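You operate a simulated robot arm through the tools that you are given. There is no shell and no other tool. Be economical: measure what you need, move in short steps, check, and stop when the job is done.

You are at the controls of a simulated two-armed robot. One attempt, no reset.

## Task
Pick up the box labelled "modules" from the top of the glue bench with one hand, pass it to the other hand and put it on the top of the test bench. Set down upright: box.

The check looks at the end state, three seconds after you hand in, the way a careful person would. Anything else that was tipped, shoved, dropped, spilled or broken makes it a failure.

## Robot
Two 7-joint arms with two-finger parallel grippers on one trunk, on a base that drives. Base frame: it is fixed to the floor where the robot stands at the start and does not move with it; the origin is under the middle of the robot, x ahead of it, y to its left, z up; the surface under the hand at the start is at about z = 0.8. Units: m, rad, N and s.
The left shoulder is at the start at [0.05, 0.161, 1.098], the right one opposite. With the tool pointing down near the work surface each hand reaches from about 0.22 to 0.68 m from the robot's upright axis, wherever it stands, measured 20 degrees to its own side. Places, roughly: top of the test bench [0.7, -3.5, 0.8]. Payload 3.43 kg a hand.
Tool frame (each hand has its own): the origin (TCP) lies between the finger pads and is the grasp point; the fingertips stand 0.03 m ahead of it; z points along the fingers, y is the line along which they close. The gripper opens to 0.094 m. The fingers are 0.028 m wide and 0.01 m thick; the gripper's body (0.05 by 0.096 m) begins 0.055 m behind the TCP.
Orientation is that of the tool frame in the base frame, as [roll, pitch, yaw] about the fixed x, y, z axes, in that order (R = Rz(yaw) Ry(pitch) Rx(roll)). With the fingers straight down and closing along the base's y, the tool's x points along the base's -x, its y along +y and its z along -z.

## Interface
- The arms move only by the tool jog_arm. It takes "left_commands", "right_commands" or both (then of equal length, played together; a hand with none holds still); each is a list of rows, each a list of 7 numbers: the shift along the base's x, y, z in cm, then the turn, a rotation vector about the base's x, y, z in rad, then the finger opening in cm, from 0 to 9.4. In form: [[x, y, z, rx, ry, rz, claw], ...]. A call has 1 to 8 rows; each row is the pose to reach, as a shift and turn from the pose commanded when the call began. A row lasts 0.2 s, in which the tool goes at most 0.05 m and 0.15 rad; a call with a longer step from one row to the next is refused whole, and so is a gripper value outside its range. A pose out of reach is approached as far as the arm can. The call stops where the force on the tool passes 40 N (or 10 N more than at its start, if that is more) or the arm is blocked; 0.2 s more then pass. Each finger travels about 0.045 m/s and halts on what it meets, pressing with about 33 N; the grip force reading is that of the motor and also rises with nothing between the fingers. The clock runs only during rows and for 0.2 s after the last one: add rows that repeat a pose to give the fingers time. It gives the time, the measured TCP pose, the force on the tool (base axes), the opening and the grip force at its end, in the units of the frame above (readings bear some noise), with the torque about the TCP (base axes, N m) and any sound that the robot's microphone picked up.
- Cameras (640 x 400 px; columns grow to the right, rows downward): "scene" is now at [0.1163, -0.0366, 1.226]; the picture's right is [-0.35, -0.94, 0.00], its down [-0.52, 0.19, -0.83] and it looks along [0.78, -0.29, -0.56] (base axes); focal length 286 px, centre (320, 200). "left" rides on the left gripper at [0.076, -0.014, -0.102] in its tool frame; the picture's right is [0.18, 0.98, 0.00], its down [-0.75, 0.14, -0.64] and it looks along [-0.63, 0.12, 0.77] (tool axes); focal length 243 px, centre (320, 200). "right" rides on the right gripper at [0.076, 0.014, -0.102] in its tool frame; the picture's right is [-0.18, 0.98, 0.00], its down [-0.75, -0.14, -0.64] and it looks along [-0.63, -0.12, 0.77] (tool axes); focal length 243 px, centre (320, 200). There is no depth. A picture from a camera that has moved, and an enlarged one, comes with that camera's place and axes in the base frame and with its lens. The place of the scene camera against the robot may be out by one fixed shift of up to 0.012 m in any direction.
- get_image(camera): a new picture of that camera. No time passes.
- lift_body(by): slides the trunk up (or, below 0, down) by that many m; the arms and the scene camera ride with it, the base frame stays. It gives what a move gives, with no picture.
- base_move(legs): drives the robot by 1 to 6 legs, each [ahead, left, turn to the left] in m, m and rad, along the robot's own axes; the way and the turn of a leg run together, so that a leg with both is an arc; at most 1.5 m and 3.142 rad a leg. The arms and the cameras ride along, it lands a little off, and it stops where it bumps. It gives what a move gives.
- head_to(pan, tilt): turns the head with the scene camera to pan (to the left, within 1.396 rad either way) and tilt (down, from -0.506 to 1.204), counted from straight ahead of the robot. It gives what a move gives.
- enlarge(camera, box): a new picture of the part [left, top, right, bottom] of that camera's present view, enlarged. No time passes.
- finish_job(): hands the job in; it is judged then, once.

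Work in short steps. Places have to be worked out from the pictures, the camera data and where the tool is seen: move nearer, look again, correct. Check each grasp and each placing, and mend what went wrong. You have 120 turns and 108 pictures in all, those below and enlarged ones among them. Open the grippers and draw the arms clear of the work before you hand the job in, unless the task says otherwise; then end with one line.

The tools are called after "Call:" as name(argument=value, ...) on one line, values as JSON. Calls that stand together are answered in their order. jog_arm: Moves the arms, as the interface text tells. Its arguments: {"type":"object","properties":{"left_commands":{"type":"array","items":{"type":"array","items":{"type":"number"}}},"right_commands":{"type":"array","items":{"type":"array","items":{"type":"number"}}}},"required":[]} The other tools are called the same way: lift_body (by) slides the trunk up or down; base_move (legs) drives the base; head_to (pan, tilt) turns the head that bears the scene camera; get_image (camera) takes a picture; enlarge (camera, box) takes an enlarged picture of a part of a camera's view; finish_job () hands the job in.

At the start:

```text
time: 0.0
left_tcp_pos: [0.4094, -0.0028, 1.0576]
left_ee_rot: [3.139, 0.001, 3.141]
left_contact_force: [0.3, 0.0, 0.2]
left_moment: [-0.01, -0.01, -0.04]
left_finger_gap: 0.0938
left_grasp_force: 0.1
right_tcp_pos: [0.417, -0.3779, 1.0097]
right_ee_rot: [-3.141, 0.001, 3.141]
right_contact_force: [-0.6, -0.5, 0.2]
right_moment: [-0.01, 0.0, 0.0]
right_finger_gap: 0.0939
right_grasp_force: 0.1
trunk travel left (down, up): [-0.125, 0.142]
robot x, y, heading: [-0.0005, -0.0023, -0.003]
head pan, tilt: [-0.356, 0.59]
```

scene: 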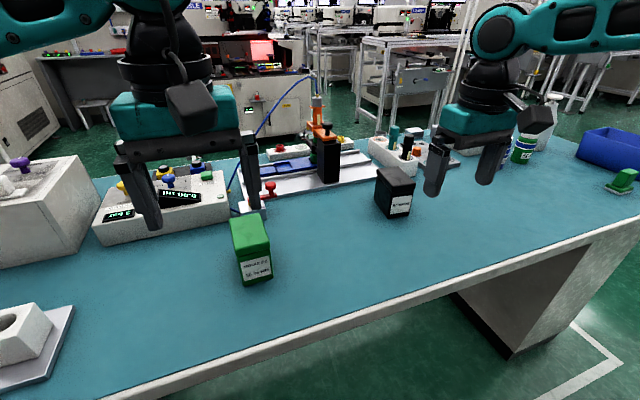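
right: 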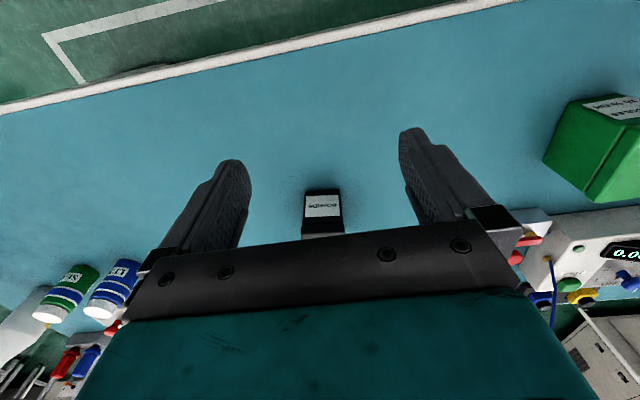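
left: 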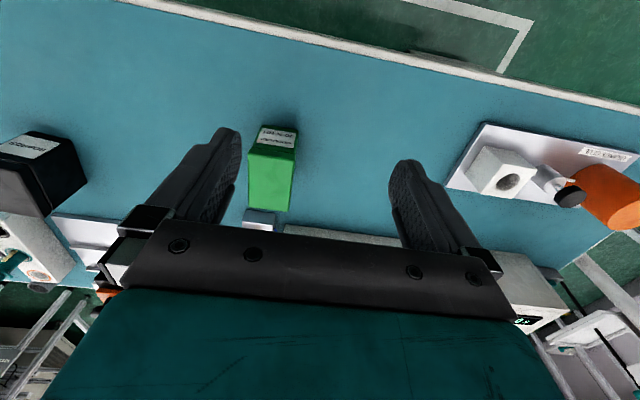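

I see a green and a black box; I read their labels by enlarging.

Call:
enlarge(camera="scene", box=[210, 150, 430, 290])

Call:
enlarge(camera="left", box=[230, 110, 320, 170])

Call:
enlarge(camera="right", box=[280, 170, 370, 240])

```text
2.86 times, centred on (320, 220) of scene
camera zoom: at [0.1163, -0.0366, 1.226], right [-0.35, -0.94, 0.0], down [-0.52, 0.19, -0.83], along [0.78, -0.29, -0.56], focal length 816 px, centre (320, 143)
```

zoom: 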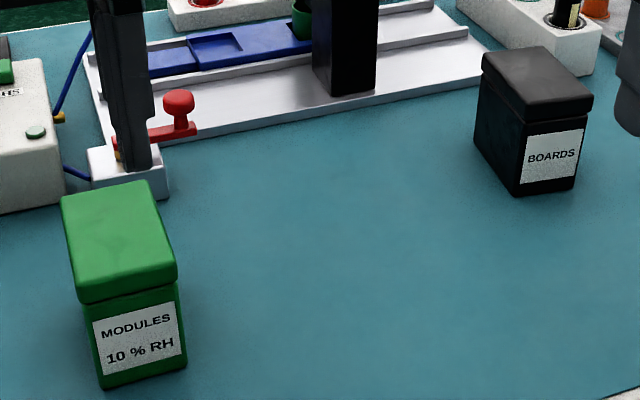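

```text
6.67 times, centred on (275, 140) of left
camera zoom: at [0.3329, -0.0184, 1.1597], right [-0.18, 0.98, 0.0], down [0.75, 0.14, 0.64], along [0.63, 0.12, -0.77], focal length 1618 px, centre (620, 600)
```

zoom: 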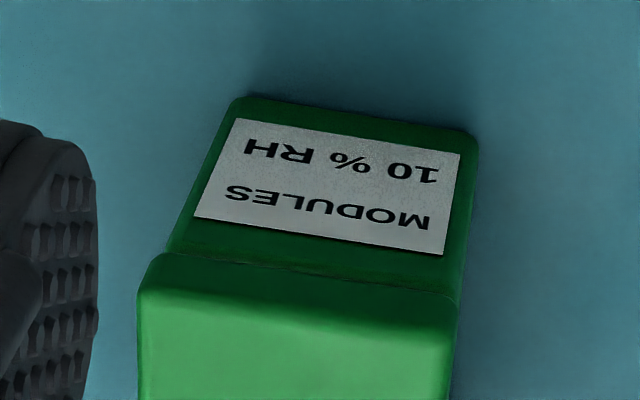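

```text
5.71 times, centred on (325, 205) of right
camera zoom: at [0.3391, -0.3631, 1.1111], right [0.18, 0.98, 0.0], down [0.75, -0.14, 0.64], along [0.63, -0.12, -0.77], focal length 1386 px, centre (291, 171)
```

zoom: 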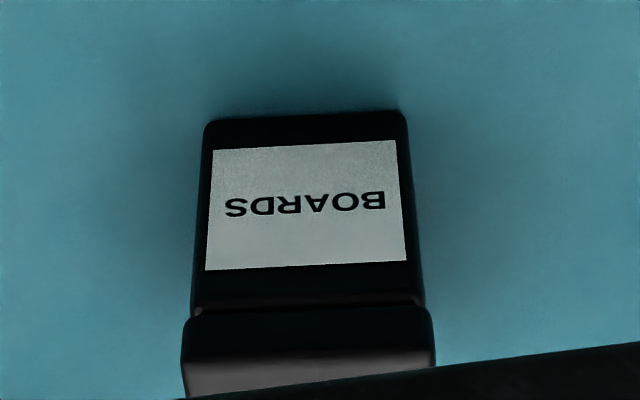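

The green box is MODULES, with its centre near [0.54, -0.05], about 0.057 wide in y, 0.09 long in x and 0.088 high. I'll move the left hand to a pre-grasp, tilted with the fingers forward and down. Later I'll yaw it so the right hand can take the box from the opposite side.

Call:
jog_arm(left_commands=[[1, -1.1, -2.7, 0, -0.125, 0, 9.4], [2, -2.3, -5.4, 0, -0.25, 0, 9.4], [3, -3.4, -8.1, 0, -0.375, 0, 9.4], [4, -4.57, -10.8, 0, -0.5, 0, 9.4], [4, -4.57, -10.8, 0, -0.5, 0, 9.4]])

Call:
get_image(camera="left")

Call:
get_image(camera="scene")

```text
time: 1.2
left_tcp_pos: [0.45, -0.0496, 0.9501]
left_ee_rot: [-3.141, 0.501, 3.141]
left_contact_force: [-0.3, 0.4, 0.0]
left_moment: [-0.02, -0.01, 0.01]
left_finger_gap: 0.0941
left_grasp_force: 0.2
right_tcp_pos: [0.4157, -0.3767, 1.0103]
right_ee_rot: [3.141, 0.0, 3.14]
right_contact_force: [-0.9, -0.2, -0.3]
right_moment: [0.01, -0.04, -0.01]
right_finger_gap: 0.0937
right_grasp_force: 0.0
trunk travel left (down, up): [-0.125, 0.142]
robot x, y, heading: [0.0008, 0.0001, 0.002]
head pan, tilt: [-0.356, 0.59]
```

```text
101 pictures are left
camera left: at [0.3335, -0.0644, 1.003], right [-0.16, 0.98, -0.09], down [0.35, 0.14, 0.93], along [0.92, 0.12, -0.37], focal length 243 px, centre (320, 200)
```

left: 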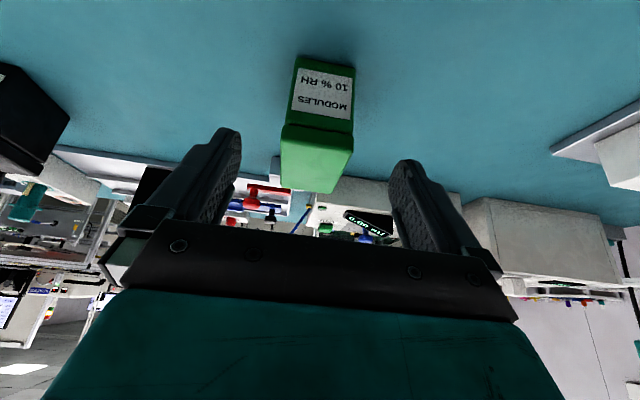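

```text
100 pictures are left
camera scene: at [0.1163, -0.0365, 1.226], right [-0.35, -0.94, 0.0], down [-0.52, 0.19, -0.83], along [0.78, -0.29, -0.56], focal length 286 px, centre (320, 200)
```

scene: 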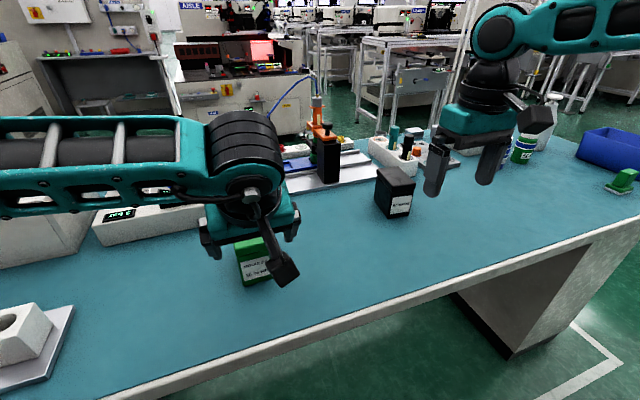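

The left camera confirms the box at y ≈ -0.0495 with its front at x ≈ 0.495. I advance along the tool axis with the fingers open.

Call:
jog_arm(left_commands=[[1.5, 0, -2.7, 0, 0, 0, 9.4], [3, 0, -5.3, 0, 0, 0, 9.4], [4.4, 0, -7.9, 0, 0, 0, 9.4], [5.8, 0, -10.4, 0, 0, 0, 9.4], [5.8, 0, -10.4, 0, 0, 0, 9.4]])

Call:
get_image(camera="left")

Call:
get_image(camera="right")

```text
time: 2.4
left_tcp_pos: [0.5077, -0.0505, 0.8449]
left_ee_rot: [-3.14, 0.499, 3.141]
left_contact_force: [-0.5, -0.7, 0.7]
left_moment: [0.0, 0.02, -0.02]
left_finger_gap: 0.0939
left_grasp_force: 0.3
right_tcp_pos: [0.4154, -0.3776, 1.0086]
right_ee_rot: [-3.141, 0.001, 3.141]
right_contact_force: [0.9, 0.1, 0.3]
right_moment: [0.0, 0.03, 0.01]
right_finger_gap: 0.094
right_grasp_force: 0.3
trunk travel left (down, up): [-0.125, 0.142]
robot x, y, heading: [0.0029, 0.0013, -0.002]
head pan, tilt: [-0.356, 0.59]
```

```text
99 pictures are left
camera left: at [0.3914, -0.0653, 0.8979], right [-0.16, 0.98, -0.09], down [0.35, 0.14, 0.92], along [0.92, 0.12, -0.37], focal length 243 px, centre (320, 200)
```

left: 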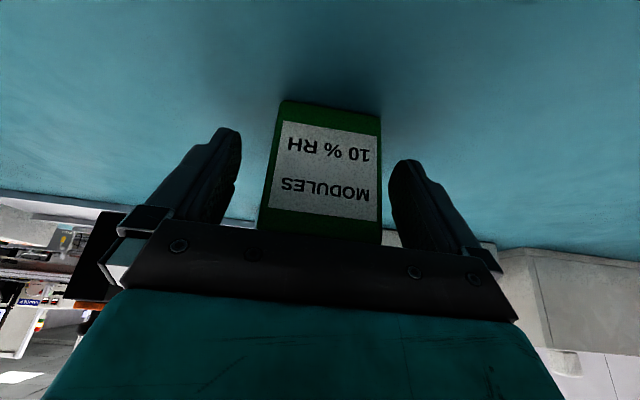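

```text
98 pictures are left
camera right: at [0.339, -0.3631, 1.1112], right [0.18, 0.98, 0.0], down [0.75, -0.14, 0.64], along [0.63, -0.12, -0.77], focal length 243 px, centre (320, 200)
```

right: 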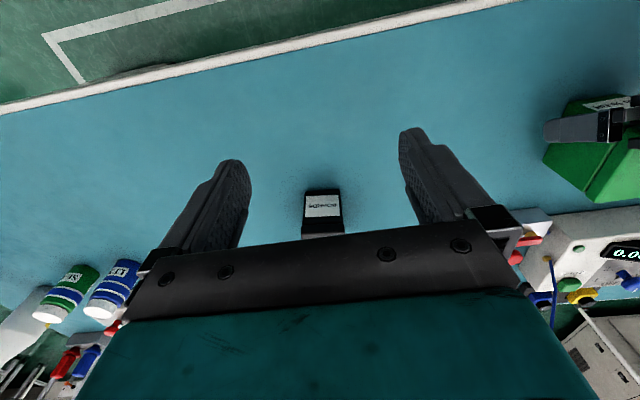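

The fingers straddle the box evenly, so I close them.

Call:
jog_arm(left_commands=[[0, 0, 0, 0, 0, 0, 7.6], [0, 0, 0, 0, 0, 0, 6.2], [0, 0, 0, 0, 0, 0, 4.5], [0, 0, 0, 0, 0, 0, 3], [0, 0, 0, 0, 0, 0, 3], [0, 0, 0, 0, 0, 0, 3]])

```text
time: 3.8
left_tcp_pos: [0.5079, -0.0506, 0.844]
left_ee_rot: [3.141, 0.5, 3.14]
left_contact_force: [0.0, 0.2, -0.1]
left_moment: [0.02, 0.0, 0.08]
left_finger_gap: 0.0641
left_grasp_force: 32.9
right_tcp_pos: [0.4165, -0.3777, 1.0091]
right_ee_rot: [-3.141, 0.001, -3.141]
right_contact_force: [0.2, 0.3, 0.5]
right_moment: [0.03, -0.02, -0.01]
right_finger_gap: 0.0941
right_grasp_force: 0.1
trunk travel left (down, up): [-0.125, 0.142]
robot x, y, heading: [-0.0002, -0.0002, -0.004]
head pan, tilt: [-0.356, 0.59]
```

Gripped at a 0.064 gap, which is the lid width. I lift slowly, then check.

Call:
jog_arm(left_commands=[[0, 0, 0.7, 0, 0, 0, 3], [0, 0, 2, 0, 0, 0, 3], [0, 0, 4, 0, 0, 0, 3], [0, 0, 7, 0, 0, 0, 3], [0, 0, 10, 0, 0, 0, 3], [0, 0, 13, 0, 0, 0, 3], [0, 0, 15, 0, 0, 0, 3], [0, 0, 15, 0, 0, 0, 3]])

Call:
get_image(camera="right")

Call:
get_image(camera="left")

```text
time: 5.6
left_tcp_pos: [0.5073, -0.0503, 0.995]
left_ee_rot: [-3.141, 0.5, 3.141]
left_contact_force: [-0.1, 0.2, -1.8]
left_moment: [0.01, 0.04, 0.0]
left_finger_gap: 0.0639
left_grasp_force: 32.9
right_tcp_pos: [0.4166, -0.3782, 1.0085]
right_ee_rot: [-3.142, -0.001, 3.141]
right_contact_force: [0.7, 0.6, 0.1]
right_moment: [-0.01, -0.02, 0.02]
right_finger_gap: 0.0942
right_grasp_force: 0.1
trunk travel left (down, up): [-0.125, 0.142]
robot x, y, heading: [-0.0016, 0.0019, 0.002]
head pan, tilt: [-0.356, 0.59]
```

```text
97 pictures are left
camera right: at [0.3392, -0.3632, 1.1111], right [0.18, 0.98, 0.0], down [0.75, -0.14, 0.64], along [0.63, -0.12, -0.77], focal length 243 px, centre (320, 200)
```

right: 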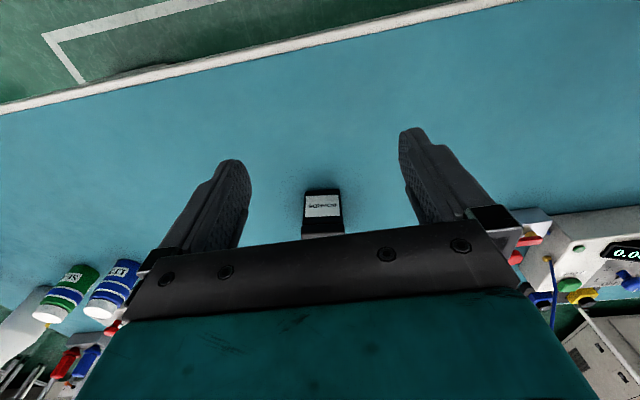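

```text
96 pictures are left
camera left: at [0.3901, -0.0644, 1.0484], right [-0.16, 0.98, -0.09], down [0.35, 0.14, 0.92], along [0.92, 0.12, -0.37], focal length 243 px, centre (320, 200)
```

left: 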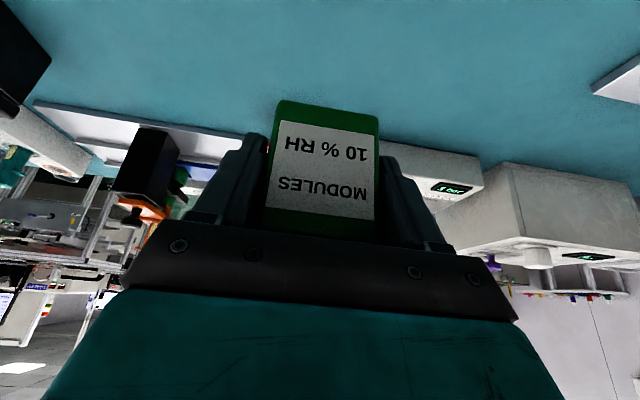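

The box came up whole and didn't slip. Now I yaw the left hand -90° and the right hand +90° in step, ready for a side-to-side pass.

Call:
jog_arm(left_commands=[[-1, 1, 0.5, 0, 0, -0.14, 3], [-2, 2, 1, 0, 0, -0.28, 3], [-3, 3, 1.5, 0, 0, -0.42, 3], [-4, 4, 2, 0, 0, -0.56, 3], [-5, 5, 2, 0, 0, -0.7, 3], [-6, 6, 2, 0, 0, -0.84, 3], [-6, 6, 2, 0, 0, -0.84, 3]], right_commands=[[0, 0, 1, 0, 0, 0.14, 9.4], [0, 0, 2, 0, 0, 0.28, 9.4], [0, 0, 3, 0, 0, 0.42, 9.4], [0, 0, 4, 0, 0, 0.56, 9.4], [0, 0, 5, 0, 0, 0.7, 9.4], [0, 0, 6, 0, 0, 0.84, 9.4], [0, 0, 6, 0, 0, 0.84, 9.4]])

```text
time: 7.2
left_tcp_pos: [0.448, 0.0099, 1.0155]
left_ee_rot: [3.141, 0.503, 2.299]
left_contact_force: [0.9, 0.4, -1.8]
left_moment: [0.03, 0.04, -0.03]
left_finger_gap: 0.0642
left_grasp_force: 32.9
right_tcp_pos: [0.4159, -0.378, 1.0689]
right_ee_rot: [-3.14, 0.0, -2.298]
right_contact_force: [-0.2, -0.2, 0.4]
right_moment: [0.01, 0.0, -0.07]
right_finger_gap: 0.094
right_grasp_force: 0.1
trunk travel left (down, up): [-0.125, 0.142]
robot x, y, heading: [0.0005, 0.0012, -0.001]
head pan, tilt: [-0.356, 0.59]
```

Both hands track well, so I complete the yaws.

Call:
jog_arm(left_commands=[[-0.5, 0.4, 0, 0, 0, -0.146, 3], [-1, 0.8, 0, 0, 0, -0.292, 3], [-1.5, 1.2, 0, 0, 0, -0.438, 3], [-2, 1.6, 0, 0, 0, -0.584, 3], [-2.8, 2.2, 0, 0, 0, -0.73, 3], [-2.8, 2.2, 0, 0, 0, -0.73, 3]], right_commands=[[0, 0, 0, 0, 0, 0.146, 9.4], [0, 0, 0, 0, 0, 0.292, 9.4], [0, 0, 0, 0, 0, 0.438, 9.4], [0, 0, 0, 0, 0, 0.584, 9.4], [0, 0, 0, 0, 0, 0.73, 9.4], [0, 0, 0, 0, 0, 0.73, 9.4]])

Call:
jog_arm(right_commands=[[0, 2, 0.5, 0.125, 0, 0, 9.4], [0, 5, 0.5, 0.25, 0, 0, 9.4], [0, 9, 0.5, 0.375, 0, 0, 9.4], [0, 13, 0.5, 0.5, 0, 0, 9.4], [0, 17, 0.5, 0.5, 0, 0, 9.4], [0.4, 21, 0.5, 0.5, 0, 0, 9.4], [0.4, 21, 0.5, 0.5, 0, 0, 9.4]])

Call:
get_image(camera="right")

Call:
get_image(camera="scene")

```text
time: 8.6
left_tcp_pos: [0.3679, 0.0155, 1.0119]
left_ee_rot: [3.119, 0.578, 1.774]
left_contact_force: [-0.9, 0.3, -1.7]
left_moment: [0.05, 0.02, 0.02]
left_finger_gap: 0.0639
left_grasp_force: 33.1
left hand out of reach, approached as far as the arm can: row 3, 4, 5, 6
right_tcp_pos: [0.4159, -0.3774, 1.0688]
right_ee_rot: [3.141, 0.0, -1.568]
right_contact_force: [0.1, -0.1, 0.1]
right_moment: [-0.03, -0.02, 0.0]
right_finger_gap: 0.0941
right_grasp_force: 0.0
trunk travel left (down, up): [-0.125, 0.142]
robot x, y, heading: [0.0012, -0.0042, -0.002]
head pan, tilt: [-0.356, 0.59]
```

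```text
time: 10.2
left_tcp_pos: [0.3675, 0.0158, 1.0104]
left_ee_rot: [3.12, 0.58, 1.775]
left_contact_force: [-0.2, 0.5, -1.1]
left_moment: [0.05, 0.0, 0.02]
left_finger_gap: 0.0642
left_grasp_force: 32.4
right_tcp_pos: [0.4222, -0.1667, 1.0745]
right_ee_rot: [3.141, 0.501, -1.57]
right_contact_force: [-0.9, -0.5, -0.1]
right_moment: [-0.03, -0.03, 0.0]
right_finger_gap: 0.094
right_grasp_force: 0.0
trunk travel left (down, up): [-0.125, 0.142]
robot x, y, heading: [0.0024, -0.0003, 0.003]
head pan, tilt: [-0.356, 0.59]
```

```text
95 pictures are left
camera right: at [0.4074, -0.2834, 1.1275], right [-0.98, 0.16, 0.09], down [0.14, 0.35, 0.92], along [0.12, 0.92, -0.37], focal length 243 px, centre (320, 200)
```

right: 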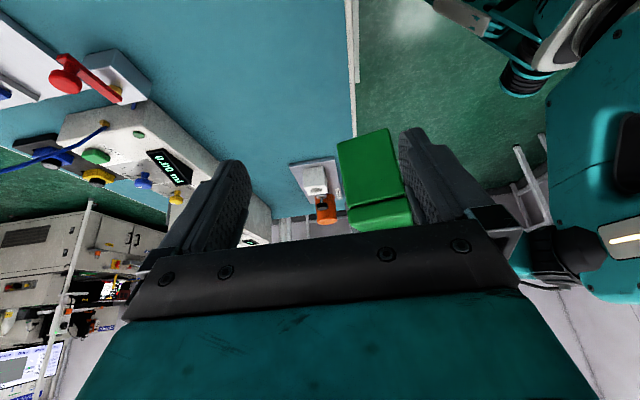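

```text
94 pictures are left
camera scene: at [0.1164, -0.0367, 1.226], right [-0.35, -0.94, 0.0], down [-0.52, 0.19, -0.83], along [0.78, -0.29, -0.56], focal length 286 px, centre (320, 200)
```

scene: 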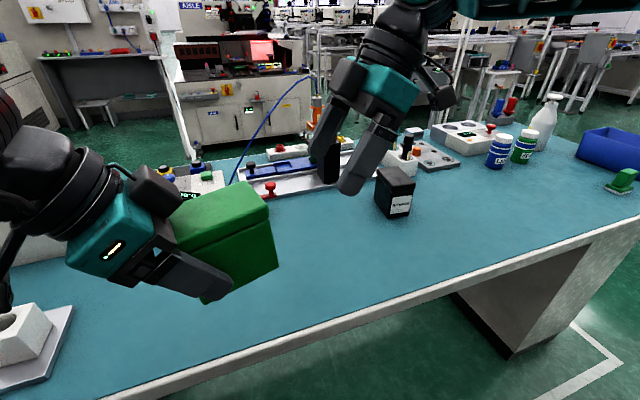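

The left wrist hit a limit about 0.2 rad short of the yaw. I try moving it farther ahead and to the left, where the full yaw may be reachable.

Call:
jog_arm(left_commands=[[2, 1, 0, 0, 0, 0, 3], [4, 2, 0, 0, 0, 0, 3], [6, 4, 0, 0, 0, 0, 3], [6, 6, 0, 0, 0, 0, 3], [6, 6, 0, 0, 0, 0, 3]])

```text
time: 11.4
left_tcp_pos: [0.3677, 0.0165, 1.0097]
left_ee_rot: [3.12, 0.581, 1.775]
left_contact_force: [0.3, -0.7, -1.2]
left_moment: [0.07, 0.03, 0.0]
left_finger_gap: 0.0642
left_grasp_force: 32.6
left hand out of reach, approached as far as the arm can: row 1, 2, 3, 4, 5
right_tcp_pos: [0.4225, -0.1678, 1.0745]
right_ee_rot: [-3.141, 0.502, -1.571]
right_contact_force: [-0.8, -0.3, -0.3]
right_moment: [-0.01, -0.01, -0.03]
right_finger_gap: 0.0939
right_grasp_force: 0.1
trunk travel left (down, up): [-0.125, 0.142]
robot x, y, heading: [-0.0003, -0.0028, 0.003]
head pan, tilt: [-0.356, 0.59]
```

It's stuck at the joint limit, so I back the yaw off and see where the arm goes.

Call:
jog_arm(left_commands=[[0, 0, 0, 0, 0, 0.14, 3], [0, 0, 0, 0, 0, 0.28, 3], [0, 0, 0, 0, 0, 0.4, 3], [0, 0, 0, 0, 0, 0.4, 3], [0, 0, 0, 0, 0, 0.4, 3]])

```text
time: 12.6
left_tcp_pos: [0.3679, 0.0151, 1.0118]
left_ee_rot: [3.119, 0.58, 2.177]
left_contact_force: [1.0, -0.7, -2.5]
left_moment: [0.07, 0.02, 0.01]
left_finger_gap: 0.064
left_grasp_force: 33.4
right_tcp_pos: [0.4238, -0.1678, 1.075]
right_ee_rot: [3.141, 0.502, -1.573]
right_contact_force: [0.5, -0.6, 0.5]
right_moment: [-0.03, -0.03, 0.02]
right_finger_gap: 0.0942
right_grasp_force: 0.0
trunk travel left (down, up): [-0.125, 0.142]
robot x, y, heading: [-0.0034, 0.0042, -0.003]
head pan, tilt: [-0.356, 0.59]
```

The commanded pose was clipped to the measured one, as hoped. I move the left hand out to x ≈ 0.46, y ≈ 0.10, then try the yaw again.

Call:
jog_arm(left_commands=[[2.5, 2, 0, 0, 0, 0, 3], [5, 4, 0, 0, 0, 0, 3], [7.5, 6, 0, 0, 0, 0, 3], [9, 8, 0, 0, 0, 0, 3], [9, 8, 0, 0, 0, -0.14, 3], [9, 8, 0, 0, 0, -0.28, 3], [9, 8, 0, 0, 0, -0.42, 3], [9, 8, 0, 0, 0, -0.42, 3]])

```text
time: 14.4
left_tcp_pos: [0.356, 0.053, 1.0284]
left_ee_rot: [3.114, 0.549, 1.806]
left_contact_force: [0.8, 2.3, 6.3]
left_moment: [0.15, 0.11, -0.03]
left_finger_gap: 0.0643
left_grasp_force: 33.4
left hand out of reach, approached as far as the arm can: row 5, 6, 7, 8
right_tcp_pos: [0.423, -0.1671, 1.0743]
right_ee_rot: [3.14, 0.499, -1.572]
right_contact_force: [0.8, 0.0, -0.4]
right_moment: [-0.02, 0.03, 0.03]
right_finger_gap: 0.0943
right_grasp_force: 0.1
trunk travel left (down, up): [-0.125, 0.142]
robot x, y, heading: [-0.0004, 0.0011, -0.002]
head pan, tilt: [-0.356, 0.59]
```

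Out of reach again, and there's a small force reading. I look before going on.

Call:
get_image(camera="scene")

Call:
get_image(camera="left")

Call:
get_image(camera="right")

```text
93 pictures are left
camera scene: at [0.1174, -0.0357, 1.2259], right [-0.35, -0.94, 0.0], down [-0.52, 0.19, -0.83], along [0.78, -0.29, -0.56], focal length 286 px, centre (320, 200)
```

scene: 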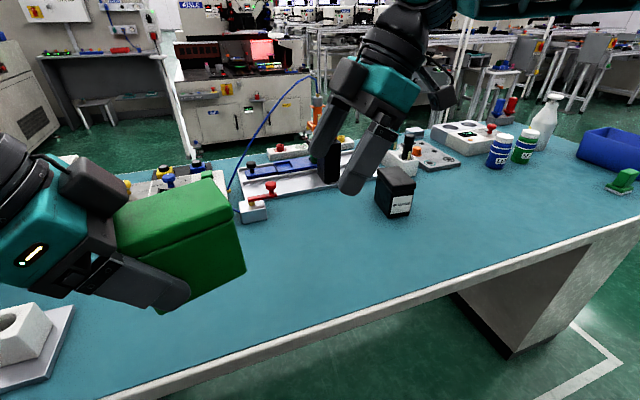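

```text
92 pictures are left
camera left: at [0.3114, 0.1629, 1.0754], right [0.92, 0.4, -0.07], down [0.19, -0.27, 0.94], along [0.35, -0.88, -0.32], focal length 243 px, centre (320, 200)
```

left: 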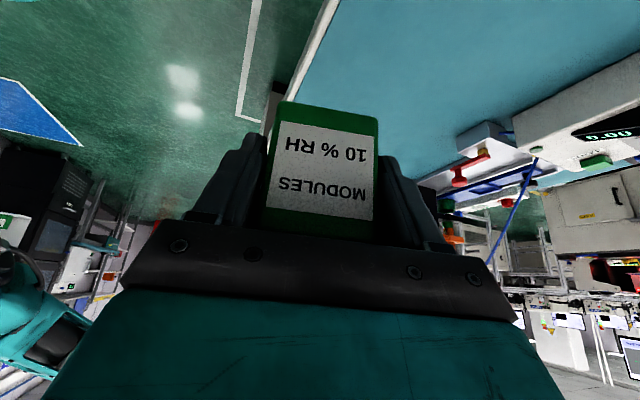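

```text
91 pictures are left
camera right: at [0.4084, -0.2831, 1.1274], right [-0.98, 0.16, 0.09], down [0.14, 0.35, 0.92], along [0.12, 0.92, -0.37], focal length 243 px, centre (320, 200)
```

right: 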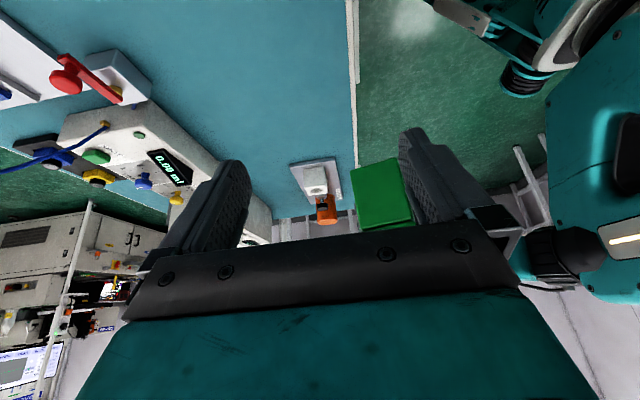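

Nothing is touching; it's only a wrist limit. The right hand reached a full 90° farther out, so I mirror that: move the left hand out to y ≈ 0.3 first, then complete the yaw.

Call:
jog_arm(left_commands=[[0, 2, 1, 0, 0, 0.14, 3], [1, 6, 2, 0, 0, 0.28, 3], [2.5, 10, 3, 0, 0, 0.4, 3], [4, 14, 4, 0, 0, 0.4, 3], [5.5, 18, 4, 0, 0, 0.4, 3], [6, 22, 4, 0, 0, 0.4, 3], [6, 25, 4, 0, 0, 0.4, 3], [6, 25, 4, 0, 0, 0.4, 3]])

Call:
jog_arm(left_commands=[[0, 0, 0, 0, 0, -0.14, 3], [0, 0, 0, 0, 0, -0.28, 3], [0, 0, 0, 0, 0, -0.42, 3], [0, 0, 0, 0, 0, -0.54, 3], [0, 0, 0, 0, 0, -0.64, 3], [0, 0, 0, 0, 0, -0.64, 3]])

```text
time: 16.2
left_tcp_pos: [0.3985, 0.2024, 1.0721]
left_ee_rot: [3.111, 0.557, 2.203]
left_contact_force: [0.6, 0.2, -1.9]
left_moment: [0.02, 0.03, 0.0]
left_finger_gap: 0.0638
left_grasp_force: 32.5
left hand out of reach, approached as far as the arm can: row 5, 6, 7, 8
right_tcp_pos: [0.4216, -0.1671, 1.0732]
right_ee_rot: [3.14, 0.499, -1.572]
right_contact_force: [0.3, -0.9, 0.3]
right_moment: [-0.01, 0.0, -0.02]
right_finger_gap: 0.094
right_grasp_force: 0.1
trunk travel left (down, up): [-0.125, 0.142]
robot x, y, heading: [-0.0001, -0.0023, -0.0]
head pan, tilt: [-0.356, 0.59]
```

```text
time: 17.6
left_tcp_pos: [0.2864, 0.1215, 1.1094]
left_ee_rot: [3.111, 0.557, 1.565]
left_contact_force: [-0.1, -0.3, -1.3]
left_moment: [0.07, 0.0, -0.01]
left_finger_gap: 0.0638
left_grasp_force: 32.9
left hand out of reach, approached as far as the arm can: row 1, 2, 3, 4, 5, 6
right_tcp_pos: [0.4219, -0.1668, 1.0752]
right_ee_rot: [-3.141, 0.499, -1.571]
right_contact_force: [-0.3, -0.8, 0.4]
right_moment: [0.04, -0.02, 0.02]
right_finger_gap: 0.094
right_grasp_force: 0.1
trunk travel left (down, up): [-0.125, 0.142]
robot x, y, heading: [0.0051, 0.001, -0.0]
head pan, tilt: [-0.356, 0.59]
```

That's a bad arm branch. I unwind by yawing back toward straight ahead and moving forward, and then I'll level the tool before yawing, as I did with the right hand.

Call:
jog_arm(left_commands=[[0, 0, 0, 0, 0, 0.14, 3], [0, 0, 0, 0, 0, 0.28, 3], [1, 0, 0, 0, 0, 0.42, 3], [3, 0, 0, 0, 0, 0.56, 3], [5, 1, 0, 0, 0, 0.7, 3], [7, 1, 0, 0, 0, 0.84, 3], [9, 1, 0, 0, 0, 0.98, 3], [11, 1, 0, 0, 0, 1.12, 3]])

Call:
jog_arm(left_commands=[[1, 1, 0, 0, 0, 0.14, 3], [2, 2, 0, 0, 0, 0.28, 3], [3, 4, 0, 0, 0, 0.44, 3], [3, 6, 0, 0, 0, 0.44, 3], [3, 6, 0, 0, 0, 0.44, 3]])

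```text
time: 19.4
left_tcp_pos: [0.3987, 0.1362, 1.1086]
left_ee_rot: [3.11, 0.556, 2.687]
left_contact_force: [-0.1, -0.3, -0.5]
left_moment: [-0.02, 0.05, 0.01]
left_finger_gap: 0.064
left_grasp_force: 33.6
right_tcp_pos: [0.4219, -0.1679, 1.0745]
right_ee_rot: [-3.142, 0.502, -1.571]
right_contact_force: [-0.8, 0.4, 0.6]
right_moment: [-0.03, -0.01, 0.02]
right_finger_gap: 0.0939
right_grasp_force: 0.1
trunk travel left (down, up): [-0.125, 0.142]
robot x, y, heading: [-0.0013, 0.0006, -0.001]
head pan, tilt: [-0.356, 0.59]
```

```text
refused: row 3 steps farther than a row can; nothing moved
```

I redo the last unwinding with smaller steps.

Call:
jog_arm(left_commands=[[1, 1, 0, 0, 0, 0.14, 3], [2, 2, 0, 0, 0, 0.28, 3], [2, 4, 0, 0, 0, 0.42, 3], [2, 6, 0, 0, 0, 0.454, 3]])

Call:
jog_arm(left_commands=[[0, 3, 0, 0, 0.14, 0, 3], [0, 6, 0, 0, 0.28, 0, 3], [0, 9, 0, 0.015, 0.42, 0, 3], [0, 12, 0, 0.03, 0.556, 0, 3], [0, 15, 0, 0.03, 0.556, 0, 3], [0, 15, 0, 0.03, 0.556, 0, 3]])

```text
time: 20.4
left_tcp_pos: [0.4162, 0.196, 1.1111]
left_ee_rot: [3.111, 0.558, 3.14]
left_contact_force: [0.1, -0.2, -1.6]
left_moment: [0.02, 0.06, 0.01]
left_finger_gap: 0.0641
left_grasp_force: 32.9
right_tcp_pos: [0.424, -0.1671, 1.0754]
right_ee_rot: [3.141, 0.499, -1.571]
right_contact_force: [-0.4, 0.2, 0.1]
right_moment: [0.02, 0.02, 0.02]
right_finger_gap: 0.094
right_grasp_force: 0.0
trunk travel left (down, up): [-0.125, 0.142]
robot x, y, heading: [0.0007, 0.0021, 0.0]
head pan, tilt: [-0.356, 0.59]
```

```text
time: 21.8
left_tcp_pos: [0.4175, 0.348, 1.1098]
left_ee_rot: [3.085, 0.0, 3.132]
left_contact_force: [-0.5, -0.7, -2.1]
left_moment: [0.01, 0.03, 0.0]
left_finger_gap: 0.0639
left_grasp_force: 33.1
right_tcp_pos: [0.4232, -0.1681, 1.0747]
right_ee_rot: [3.14, 0.5, -1.571]
right_contact_force: [-0.2, -0.2, -0.1]
right_moment: [0.0, 0.01, 0.01]
right_finger_gap: 0.094
right_grasp_force: 0.0
trunk travel left (down, up): [-0.125, 0.142]
robot x, y, heading: [0.0024, -0.0019, -0.0]
head pan, tilt: [-0.356, 0.59]
```

The tool is nearly level at y ≈ 0.35. I correct the small roll, then yaw -90°.

Call:
jog_arm(left_commands=[[0, 1.5, -1, -0.056, 0, 0.0095, 3]])

Call:
jog_arm(left_commands=[[0, 0, 0, 0, 0, -0.14, 3], [0, 0, 0, 0, 0, -0.28, 3], [0, 0, 0, 0, 0, -0.42, 3], [0, 0, 0, 0, 0, -0.56, 3], [0, 0, 0, 0, 0, -0.7, 3], [0, 0, 0, 0, 0, -0.84, 3]])

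Call:
jog_arm(left_commands=[[0, 0, 0, 0, 0, -0.14, 3], [0, 0, 0, 0, 0, -0.28, 3], [0, 0, 0, 0, 0, -0.42, 3], [0, 0, 0, 0, 0, -0.56, 3], [0, 0, 0, 0, 0, -0.7, 3], [0, 0, 0, 0, 0, -0.731, 3]])

```text
time: 22.2
left_tcp_pos: [0.4189, 0.3643, 1.0987]
left_ee_rot: [-3.141, -0.001, -3.141]
left_contact_force: [0.9, -0.5, -1.6]
left_moment: [-0.02, 0.08, 0.02]
left_finger_gap: 0.0638
left_grasp_force: 32.8
right_tcp_pos: [0.423, -0.1667, 1.075]
right_ee_rot: [-3.141, 0.5, -1.571]
right_contact_force: [0.1, 0.4, 0.8]
right_moment: [0.01, 0.01, -0.01]
right_finger_gap: 0.0942
right_grasp_force: 0.0
trunk travel left (down, up): [-0.125, 0.142]
robot x, y, heading: [0.0019, -0.0002, -0.003]
head pan, tilt: [-0.356, 0.59]
```

```text
time: 23.6
left_tcp_pos: [0.3695, 0.2772, 1.0834]
left_ee_rot: [3.139, 0.003, 2.304]
left_contact_force: [0.5, 0.0, -2.2]
left_moment: [0.02, 0.02, 0.0]
left_finger_gap: 0.064
left_grasp_force: 33.1
left hand out of reach, approached as far as the arm can: row 4, 5, 6
right_tcp_pos: [0.421, -0.1683, 1.0733]
right_ee_rot: [3.141, 0.501, -1.57]
right_contact_force: [-0.4, 0.6, 0.3]
right_moment: [-0.03, -0.02, 0.02]
right_finger_gap: 0.094
right_grasp_force: 0.0
trunk travel left (down, up): [-0.125, 0.142]
robot x, y, heading: [-0.0011, -0.0015, -0.001]
head pan, tilt: [-0.356, 0.59]
```

```text
time: 25.0
left_tcp_pos: [0.2628, 0.1614, 1.0683]
left_ee_rot: [3.141, 0.0, 1.569]
left_contact_force: [-0.4, 0.7, -1.0]
left_moment: [0.03, 0.03, -0.02]
left_finger_gap: 0.0642
left_grasp_force: 32.7
left hand out of reach, approached as far as the arm can: row 1, 2, 3, 4, 5, 6
right_tcp_pos: [0.424, -0.168, 1.0743]
right_ee_rot: [-3.141, 0.502, -1.571]
right_contact_force: [-1.0, -0.2, 0.0]
right_moment: [0.0, -0.02, 0.01]
right_finger_gap: 0.0941
right_grasp_force: 0.0
trunk travel left (down, up): [-0.125, 0.142]
robot x, y, heading: [0.0013, -0.0009, -0.002]
head pan, tilt: [-0.356, 0.59]
```

The left wrist can't yaw that far to the right in any branch, so a partial left yaw of about -1.0 with more right yaw should do. I unwind the left arm and test the right arm's extra yaw in place.

Call:
jog_arm(left_commands=[[0, 0, 1, 0, 0, 0.14, 3], [0, 0, 2, 0, 0, 0.28, 3], [1, 0, 2, 0, 0, 0.42, 3], [3, 0, 2, 0, 0, 0.56, 3], [5, 0, 2, 0, 0, 0.7, 3], [7, 0, 2, 0, 0, 0.84, 3], [9, 0, 2, 0, 0, 0.98, 3], [11, 0, 2, 0, 0, 1.12, 3]], right_commands=[[0, 0, 0, 0, 0, 0.14, 9.4], [0, 0, 0, 0, 0, 0.28, 9.4], [0, 0, 0, 0, 0, 0.42, 9.4], [0, 0, 0, 0, 0, 0.57, 9.4], [0, 0, 0, 0, 0, 0.57, 9.4], [0, 0, 0, 0, 0, 0.57, 9.4], [0, 0, 0, 0, 0, 0.57, 9.4], [0, 0, 0, 0, 0, 0.57, 9.4]])

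```text
time: 26.8
left_tcp_pos: [0.3734, 0.1616, 1.0869]
left_ee_rot: [3.141, 0.0, 2.691]
left_contact_force: [-0.2, -1.1, -1.2]
left_moment: [0.04, 0.05, -0.04]
left_finger_gap: 0.0641
left_grasp_force: 32.7
right_tcp_pos: [0.4214, -0.1671, 1.0752]
right_ee_rot: [-3.141, 0.502, -1.001]
right_contact_force: [-0.2, -1.5, -1.3]
right_moment: [-0.01, 0.03, -0.03]
right_finger_gap: 0.094
right_grasp_force: 0.0
trunk travel left (down, up): [-0.125, 0.142]
robot x, y, heading: [0.0023, -0.0017, -0.005]
head pan, tilt: [-0.356, 0.59]
```

The right hand reaches yaw -1.0 fine. I restore the left tilt so the box is upright, then yaw to 2.14 near the centre.

Call:
jog_arm(left_commands=[[1.9, -3, -0.6, -0.0544, -0.1125, 0, 3], [3.8, -6, -1.2, -0.109, -0.225, 0, 3], [5.7, -9, -1.8, -0.163, -0.3375, 0, 3], [7.5, -12, -2.4, -0.2175, -0.45, 0, 3], [7.5, -12, -2.4, -0.2175, -0.45, 0, 3]])

Call:
jog_arm(left_commands=[[0, 0, 0, 0, 0, -0.14, 3], [0, 0, 0, 0, 0, -0.28, 3], [0, 0, 0, 0, 0, -0.42, 3], [0, 0, 0, 0, 0, -0.55, 3], [0, 0, 0, 0, 0, -0.55, 3]])

Call:
get_image(camera="left")

Call:
get_image(camera="right")

Call:
get_image(camera="scene")

```text
time: 28.0
left_tcp_pos: [0.4465, 0.0422, 1.0617]
left_ee_rot: [3.141, 0.503, 2.688]
left_contact_force: [-0.4, 0.4, -1.9]
left_moment: [0.01, 0.05, -0.02]
left_finger_gap: 0.064
left_grasp_force: 33.2
right_tcp_pos: [0.4202, -0.168, 1.0742]
right_ee_rot: [3.141, 0.501, -1.003]
right_contact_force: [0.2, 0.4, 0.6]
right_moment: [-0.04, -0.01, 0.01]
right_finger_gap: 0.0942
right_grasp_force: 0.0
trunk travel left (down, up): [-0.125, 0.142]
robot x, y, heading: [0.0001, 0.0017, 0.001]
head pan, tilt: [-0.356, 0.59]
```

```text
time: 29.2
left_tcp_pos: [0.449, 0.0423, 1.0613]
left_ee_rot: [3.141, 0.5, 2.137]
left_contact_force: [-1.3, 0.4, -1.3]
left_moment: [0.03, 0.05, 0.02]
left_finger_gap: 0.0639
left_grasp_force: 32.7
right_tcp_pos: [0.4208, -0.1678, 1.0736]
right_ee_rot: [-3.141, 0.502, -0.999]
right_contact_force: [-0.3, 0.1, -0.4]
right_moment: [-0.02, -0.04, 0.01]
right_finger_gap: 0.0939
right_grasp_force: 0.2
trunk travel left (down, up): [-0.125, 0.142]
robot x, y, heading: [-0.0023, -0.0001, 0.003]
head pan, tilt: [-0.356, 0.59]
```

```text
90 pictures are left
camera left: at [0.3734, 0.1314, 1.1153], right [0.74, 0.67, -0.09], down [0.31, -0.22, 0.93], along [0.6, -0.71, -0.37], focal length 243 px, centre (320, 200)
```

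left: 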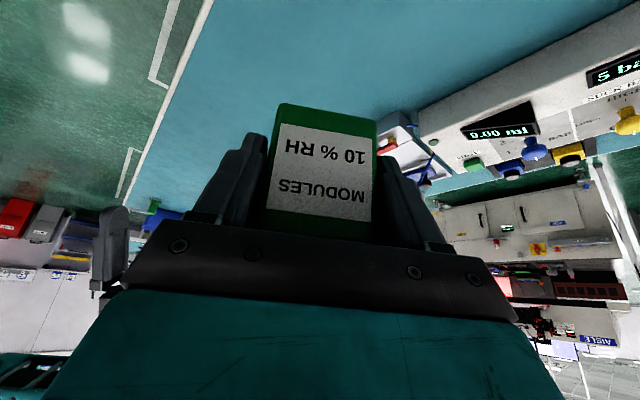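

```text
89 pictures are left
camera right: at [0.4703, -0.2729, 1.1272], right [-0.91, -0.39, 0.09], down [-0.07, 0.37, 0.92], along [-0.4, 0.84, -0.37], focal length 243 px, centre (320, 200)
```

right: 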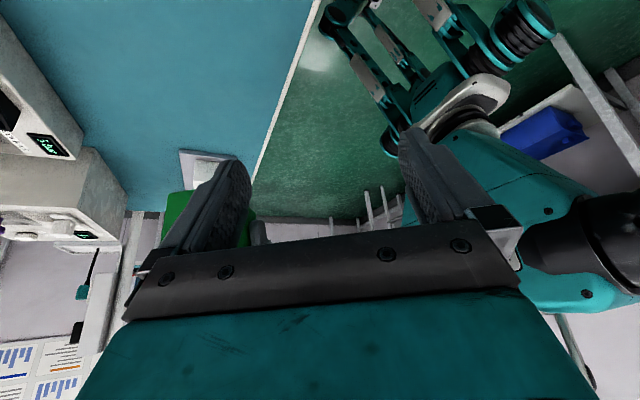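

```text
88 pictures are left
camera scene: at [0.1164, -0.0366, 1.226], right [-0.35, -0.94, 0.0], down [-0.52, 0.19, -0.83], along [0.78, -0.29, -0.56], focal length 286 px, centre (320, 200)
```

scene: 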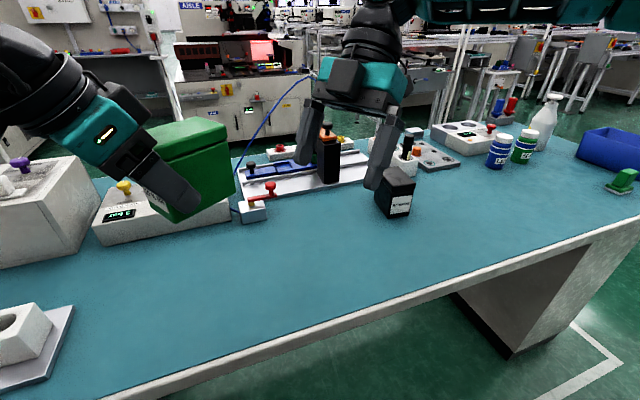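

The box is upright and the left grip is stable, with the free half of the box along d = (0.54, -0.84). I move the right hand to a pre-grasp 15 cm back along its own tool axis, going up first.

Call:
jog_arm(right_commands=[[0, 0, 4, 0, 0, 0, 9.4], [1, 0, 8, 0, 0, 0, 9.4], [4, 0, 11.9, 0, 0, 0, 9.4], [7, 3.5, 11.9, 0, 0, 0, 9.4], [10.1, 7, 11.9, 0, 0, 0, 9.4], [10.1, 9.6, 11.9, 0, 0, 0, 9.4], [10.1, 9.6, 11.9, 0, 0, 0, 9.4]])

Call:
get_image(camera="right")

Call:
get_image(camera="scene")

```text
time: 30.8
left_tcp_pos: [0.4477, 0.0421, 1.0615]
left_ee_rot: [3.138, 0.502, 2.141]
left_contact_force: [0.9, -0.4, -1.7]
left_moment: [-0.01, 0.01, -0.01]
left_finger_gap: 0.0637
left_grasp_force: 33.3
right_tcp_pos: [0.4536, -0.1372, 1.1671]
right_ee_rot: [-3.141, 0.502, -1.002]
right_contact_force: [-0.8, -0.6, -0.1]
right_moment: [-0.03, -0.01, -0.01]
right_finger_gap: 0.0939
right_grasp_force: 0.1
right hand out of reach, approached as far as the arm can: row 4, 5, 6, 7
trunk travel left (down, up): [-0.125, 0.142]
robot x, y, heading: [-0.001, 0.0021, 0.001]
head pan, tilt: [-0.356, 0.59]
```

```text
87 pictures are left
camera right: at [0.5036, -0.2428, 1.22], right [-0.92, -0.39, 0.09], down [-0.07, 0.37, 0.92], along [-0.4, 0.84, -0.37], focal length 243 px, centre (320, 200)
```

right: 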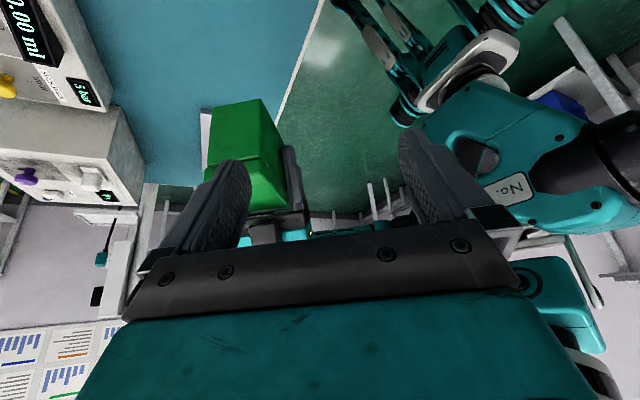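

```text
86 pictures are left
camera scene: at [0.1166, -0.0366, 1.226], right [-0.35, -0.94, 0.0], down [-0.52, 0.19, -0.83], along [0.78, -0.29, -0.56], focal length 286 px, centre (320, 200)
```

scene: 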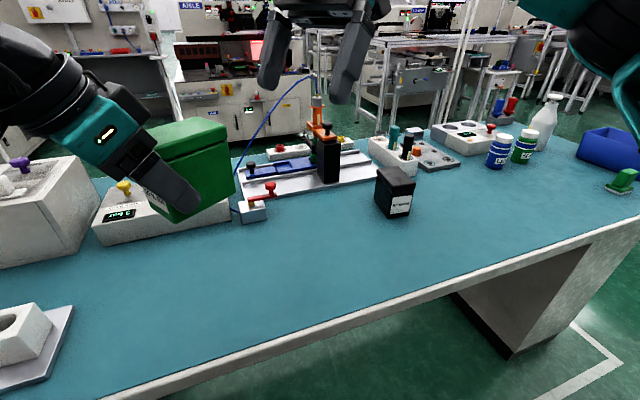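

The right hand is at its reach limit there, so I bring the box nearer instead: left by (-0.07, -0.065, -0.06).

Call:
jog_arm(left_commands=[[-1.8, -1.6, -1.5, 0, 0, 0, 3], [-3.5, -3.2, -3, 0, 0, 0, 3], [-5.2, -4.9, -4.5, 0, 0, 0, 3], [-6.9, -6.5, -6, 0, 0, 0, 3], [-6.9, -6.5, -6, 0, 0, 0, 3]], right_commands=[[0, 0, 0, 0, 0, 0, 9.4], [0, 0, 0, 0, 0, 0, 9.4], [0, 0, 0, 0, 0, 0, 9.4], [0, 0, -2, 0, 0, 0, 9.4], [0, 0, -3.5, 0, 0, 0, 9.4]])

Call:
get_image(camera="right")

```text
time: 32.0
left_tcp_pos: [0.3786, -0.0237, 1.0026]
left_ee_rot: [3.14, 0.503, 2.139]
left_contact_force: [0.9, -0.1, -1.7]
left_moment: [0.07, 0.02, 0.0]
left_finger_gap: 0.0641
left_grasp_force: 32.4
right_tcp_pos: [0.4526, -0.1381, 1.1311]
right_ee_rot: [3.141, 0.502, -1.002]
right_contact_force: [-0.2, 1.2, -0.2]
right_moment: [0.01, -0.01, 0.0]
right_finger_gap: 0.0941
right_grasp_force: 0.1
trunk travel left (down, up): [-0.125, 0.142]
robot x, y, heading: [-0.0037, -0.004, 0.003]
head pan, tilt: [-0.356, 0.59]
```

```text
85 pictures are left
camera right: at [0.5025, -0.2425, 1.1842], right [-0.91, -0.39, 0.09], down [-0.07, 0.37, 0.92], along [-0.4, 0.84, -0.37], focal length 243 px, centre (320, 200)
```

right: 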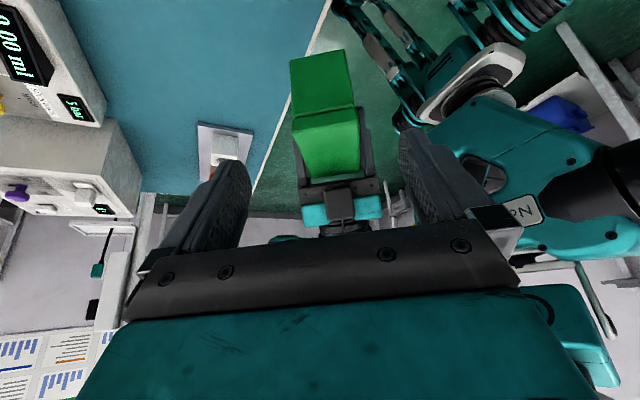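

It lines up symmetrically. I advance 9 cm of the remaining 15 along the tool axis and look.

Call:
jog_arm(right_commands=[[-0.8, 1.2, -2.57, 0, 0, 0, 9.4], [-1.6, 2.4, -5.1, 0, 0, 0, 9.4], [-2.4, 3.6, -7.7, 0, 0, 0, 9.4], [-2.4, 3.6, -7.7, 0, 0, 0, 9.4]])

Call:
get_image(camera="right")

Call:
get_image(camera="left")

```text
time: 33.0
left_tcp_pos: [0.3776, -0.0239, 1.0023]
left_ee_rot: [3.14, 0.501, 2.14]
left_contact_force: [0.1, 0.2, -1.0]
left_moment: [0.06, 0.04, -0.01]
left_finger_gap: 0.0642
left_grasp_force: 33.6
right_tcp_pos: [0.4297, -0.0983, 1.0535]
right_ee_rot: [3.14, 0.5, -1.003]
right_contact_force: [-0.8, -0.1, 1.3]
right_moment: [-0.01, -0.01, -0.01]
right_finger_gap: 0.094
right_grasp_force: 0.1
trunk travel left (down, up): [-0.125, 0.142]
robot x, y, heading: [0.0003, -0.0008, -0.001]
head pan, tilt: [-0.356, 0.59]
```

```text
84 pictures are left
camera right: at [0.4793, -0.2052, 1.1076], right [-0.91, -0.39, 0.09], down [-0.07, 0.37, 0.92], along [-0.4, 0.84, -0.37], focal length 243 px, centre (320, 200)
```

right: 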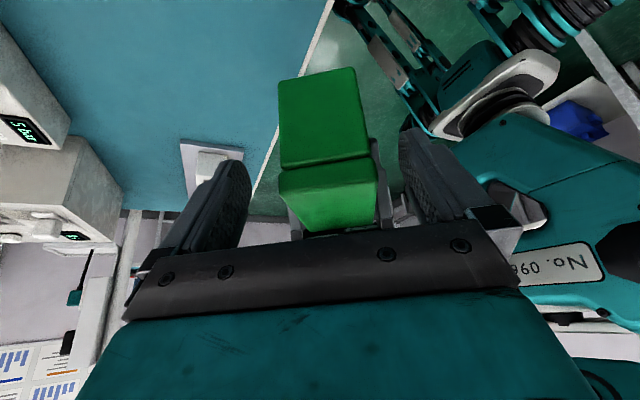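

```text
83 pictures are left
camera left: at [0.3023, 0.0656, 1.0559], right [0.74, 0.67, -0.09], down [0.31, -0.22, 0.93], along [0.6, -0.71, -0.37], focal length 243 px, centre (320, 200)
```

left: 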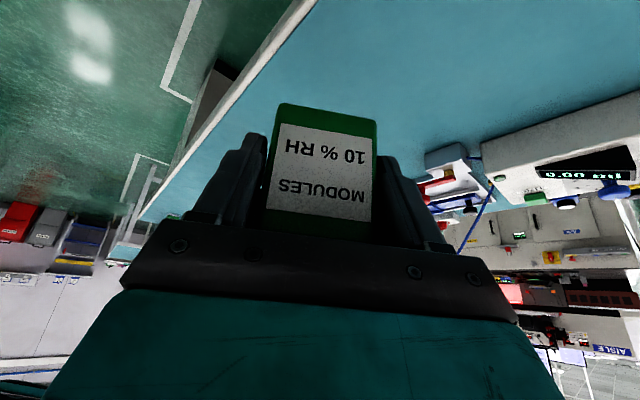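

The box is centred between the right fingers and agrees with the prediction. I advance the final 5.5 cm.

Call:
jog_arm(right_commands=[[-0.6, 0.7, -1.8, 0, 0, 0, 9.4], [-1.1, 1.3, -3.5, 0, 0, 0, 9.4], [-1.65, 1.9, -5.0, 0, 0, 0, 9.4], [-1.65, 1.9, -5.0, 0, 0, 0, 9.4]])

Call:
get_image(camera="right")

```text
time: 34.0
left_tcp_pos: [0.3777, -0.0233, 1.003]
left_ee_rot: [3.139, 0.501, 2.141]
left_contact_force: [-0.4, -0.4, -1.9]
left_moment: [0.04, 0.0, -0.02]
left_finger_gap: 0.0641
left_grasp_force: 32.6
right_tcp_pos: [0.4106, -0.0814, 1.0031]
right_ee_rot: [3.141, 0.501, -1.002]
right_contact_force: [0.4, 0.3, 0.6]
right_moment: [0.03, 0.01, 0.02]
right_finger_gap: 0.0941
right_grasp_force: 0.1
trunk travel left (down, up): [-0.125, 0.142]
robot x, y, heading: [-0.0004, -0.0009, -0.001]
head pan, tilt: [-0.356, 0.59]
```

```text
82 pictures are left
camera right: at [0.4599, -0.1873, 1.0571], right [-0.91, -0.39, 0.09], down [-0.07, 0.37, 0.92], along [-0.4, 0.84, -0.37], focal length 243 px, centre (320, 200)
```

right: 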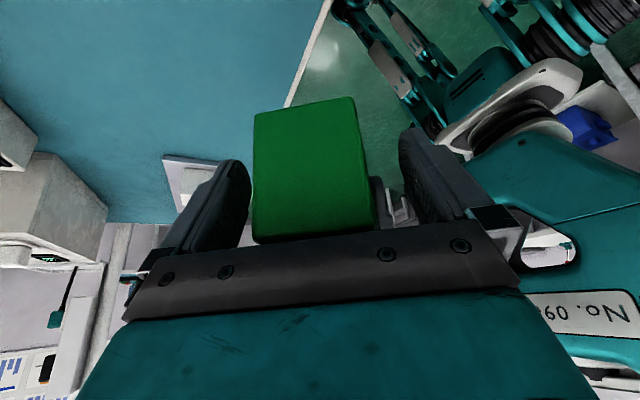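

The right hand is about 4 mm off laterally. I correct that and close.

Call:
jog_arm(right_commands=[[0.31, 0.2, 0, 0, 0, 0, 9.4], [0.31, 0.2, 0, 0, 0, 0, 8], [0.31, 0.2, 0, 0, 0, 0, 6.8], [0.31, 0.2, 0, 0, 0, 0, 5], [0.31, 0.2, 0, 0, 0, 0, 3], [0.31, 0.2, 0, 0, 0, 0, 3], [0.31, 0.2, 0, 0, 0, 0, 3]])

Call:
get_image(camera="right")

```text
time: 35.6
left_tcp_pos: [0.3774, -0.0236, 1.0021]
left_ee_rot: [3.141, 0.502, 2.14]
left_contact_force: [-2.4, 0.4, -1.0]
left_moment: [-0.09, 0.07, 0.02]
left_finger_gap: 0.0642
left_grasp_force: 32.5
right_tcp_pos: [0.415, -0.0804, 1.0033]
right_ee_rot: [-3.141, 0.5, -1.0]
right_contact_force: [1.3, -1.0, 0.0]
right_moment: [0.15, -0.08, -0.05]
right_finger_gap: 0.0642
right_grasp_force: 33.0
trunk travel left (down, up): [-0.125, 0.142]
robot x, y, heading: [-0.0018, -0.0017, -0.004]
head pan, tilt: [-0.356, 0.59]
```

```text
81 pictures are left
camera right: at [0.4632, -0.1857, 1.0575], right [-0.91, -0.39, 0.09], down [-0.07, 0.37, 0.92], along [-0.4, 0.84, -0.37], focal length 243 px, centre (320, 200)
```

right: 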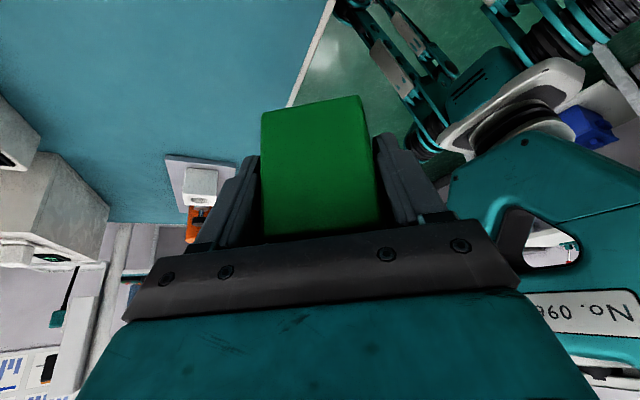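

Both hands hold the box with low cross-forces. I open the left hand.

Call:
jog_arm(left_commands=[[0, 0, 0, 0, 0, 0, 7], [0, 0, 0, 0, 0, 0, 8], [0, 0, 0, 0, 0, 0, 9.4], [0, 0, 0, 0, 0, 0, 9.4], [0, 0, 0, 0, 0, 0, 9.4]])

Call:
get_image(camera="left")

```text
time: 36.8
left_tcp_pos: [0.3777, -0.0229, 1.0026]
left_ee_rot: [3.14, 0.502, 2.14]
left_contact_force: [-0.3, -0.4, -0.4]
left_moment: [-0.03, 0.01, -0.01]
left_finger_gap: 0.0938
left_grasp_force: 0.0
right_tcp_pos: [0.4131, -0.0792, 1.004]
right_ee_rot: [-3.14, 0.501, -1.001]
right_contact_force: [1.1, -0.6, 0.8]
right_moment: [-0.07, -0.01, -0.01]
right_finger_gap: 0.0638
right_grasp_force: 33.1
trunk travel left (down, up): [-0.125, 0.142]
robot x, y, heading: [0.001, -0.0004, -0.001]
head pan, tilt: [-0.356, 0.59]
```

```text
80 pictures are left
camera left: at [0.3023, 0.0657, 1.0559], right [0.74, 0.67, -0.09], down [0.31, -0.22, 0.93], along [0.6, -0.71, -0.37], focal length 243 px, centre (320, 200)
```

left: 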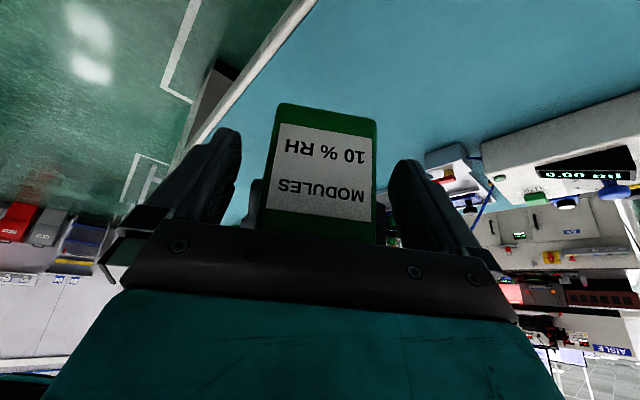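

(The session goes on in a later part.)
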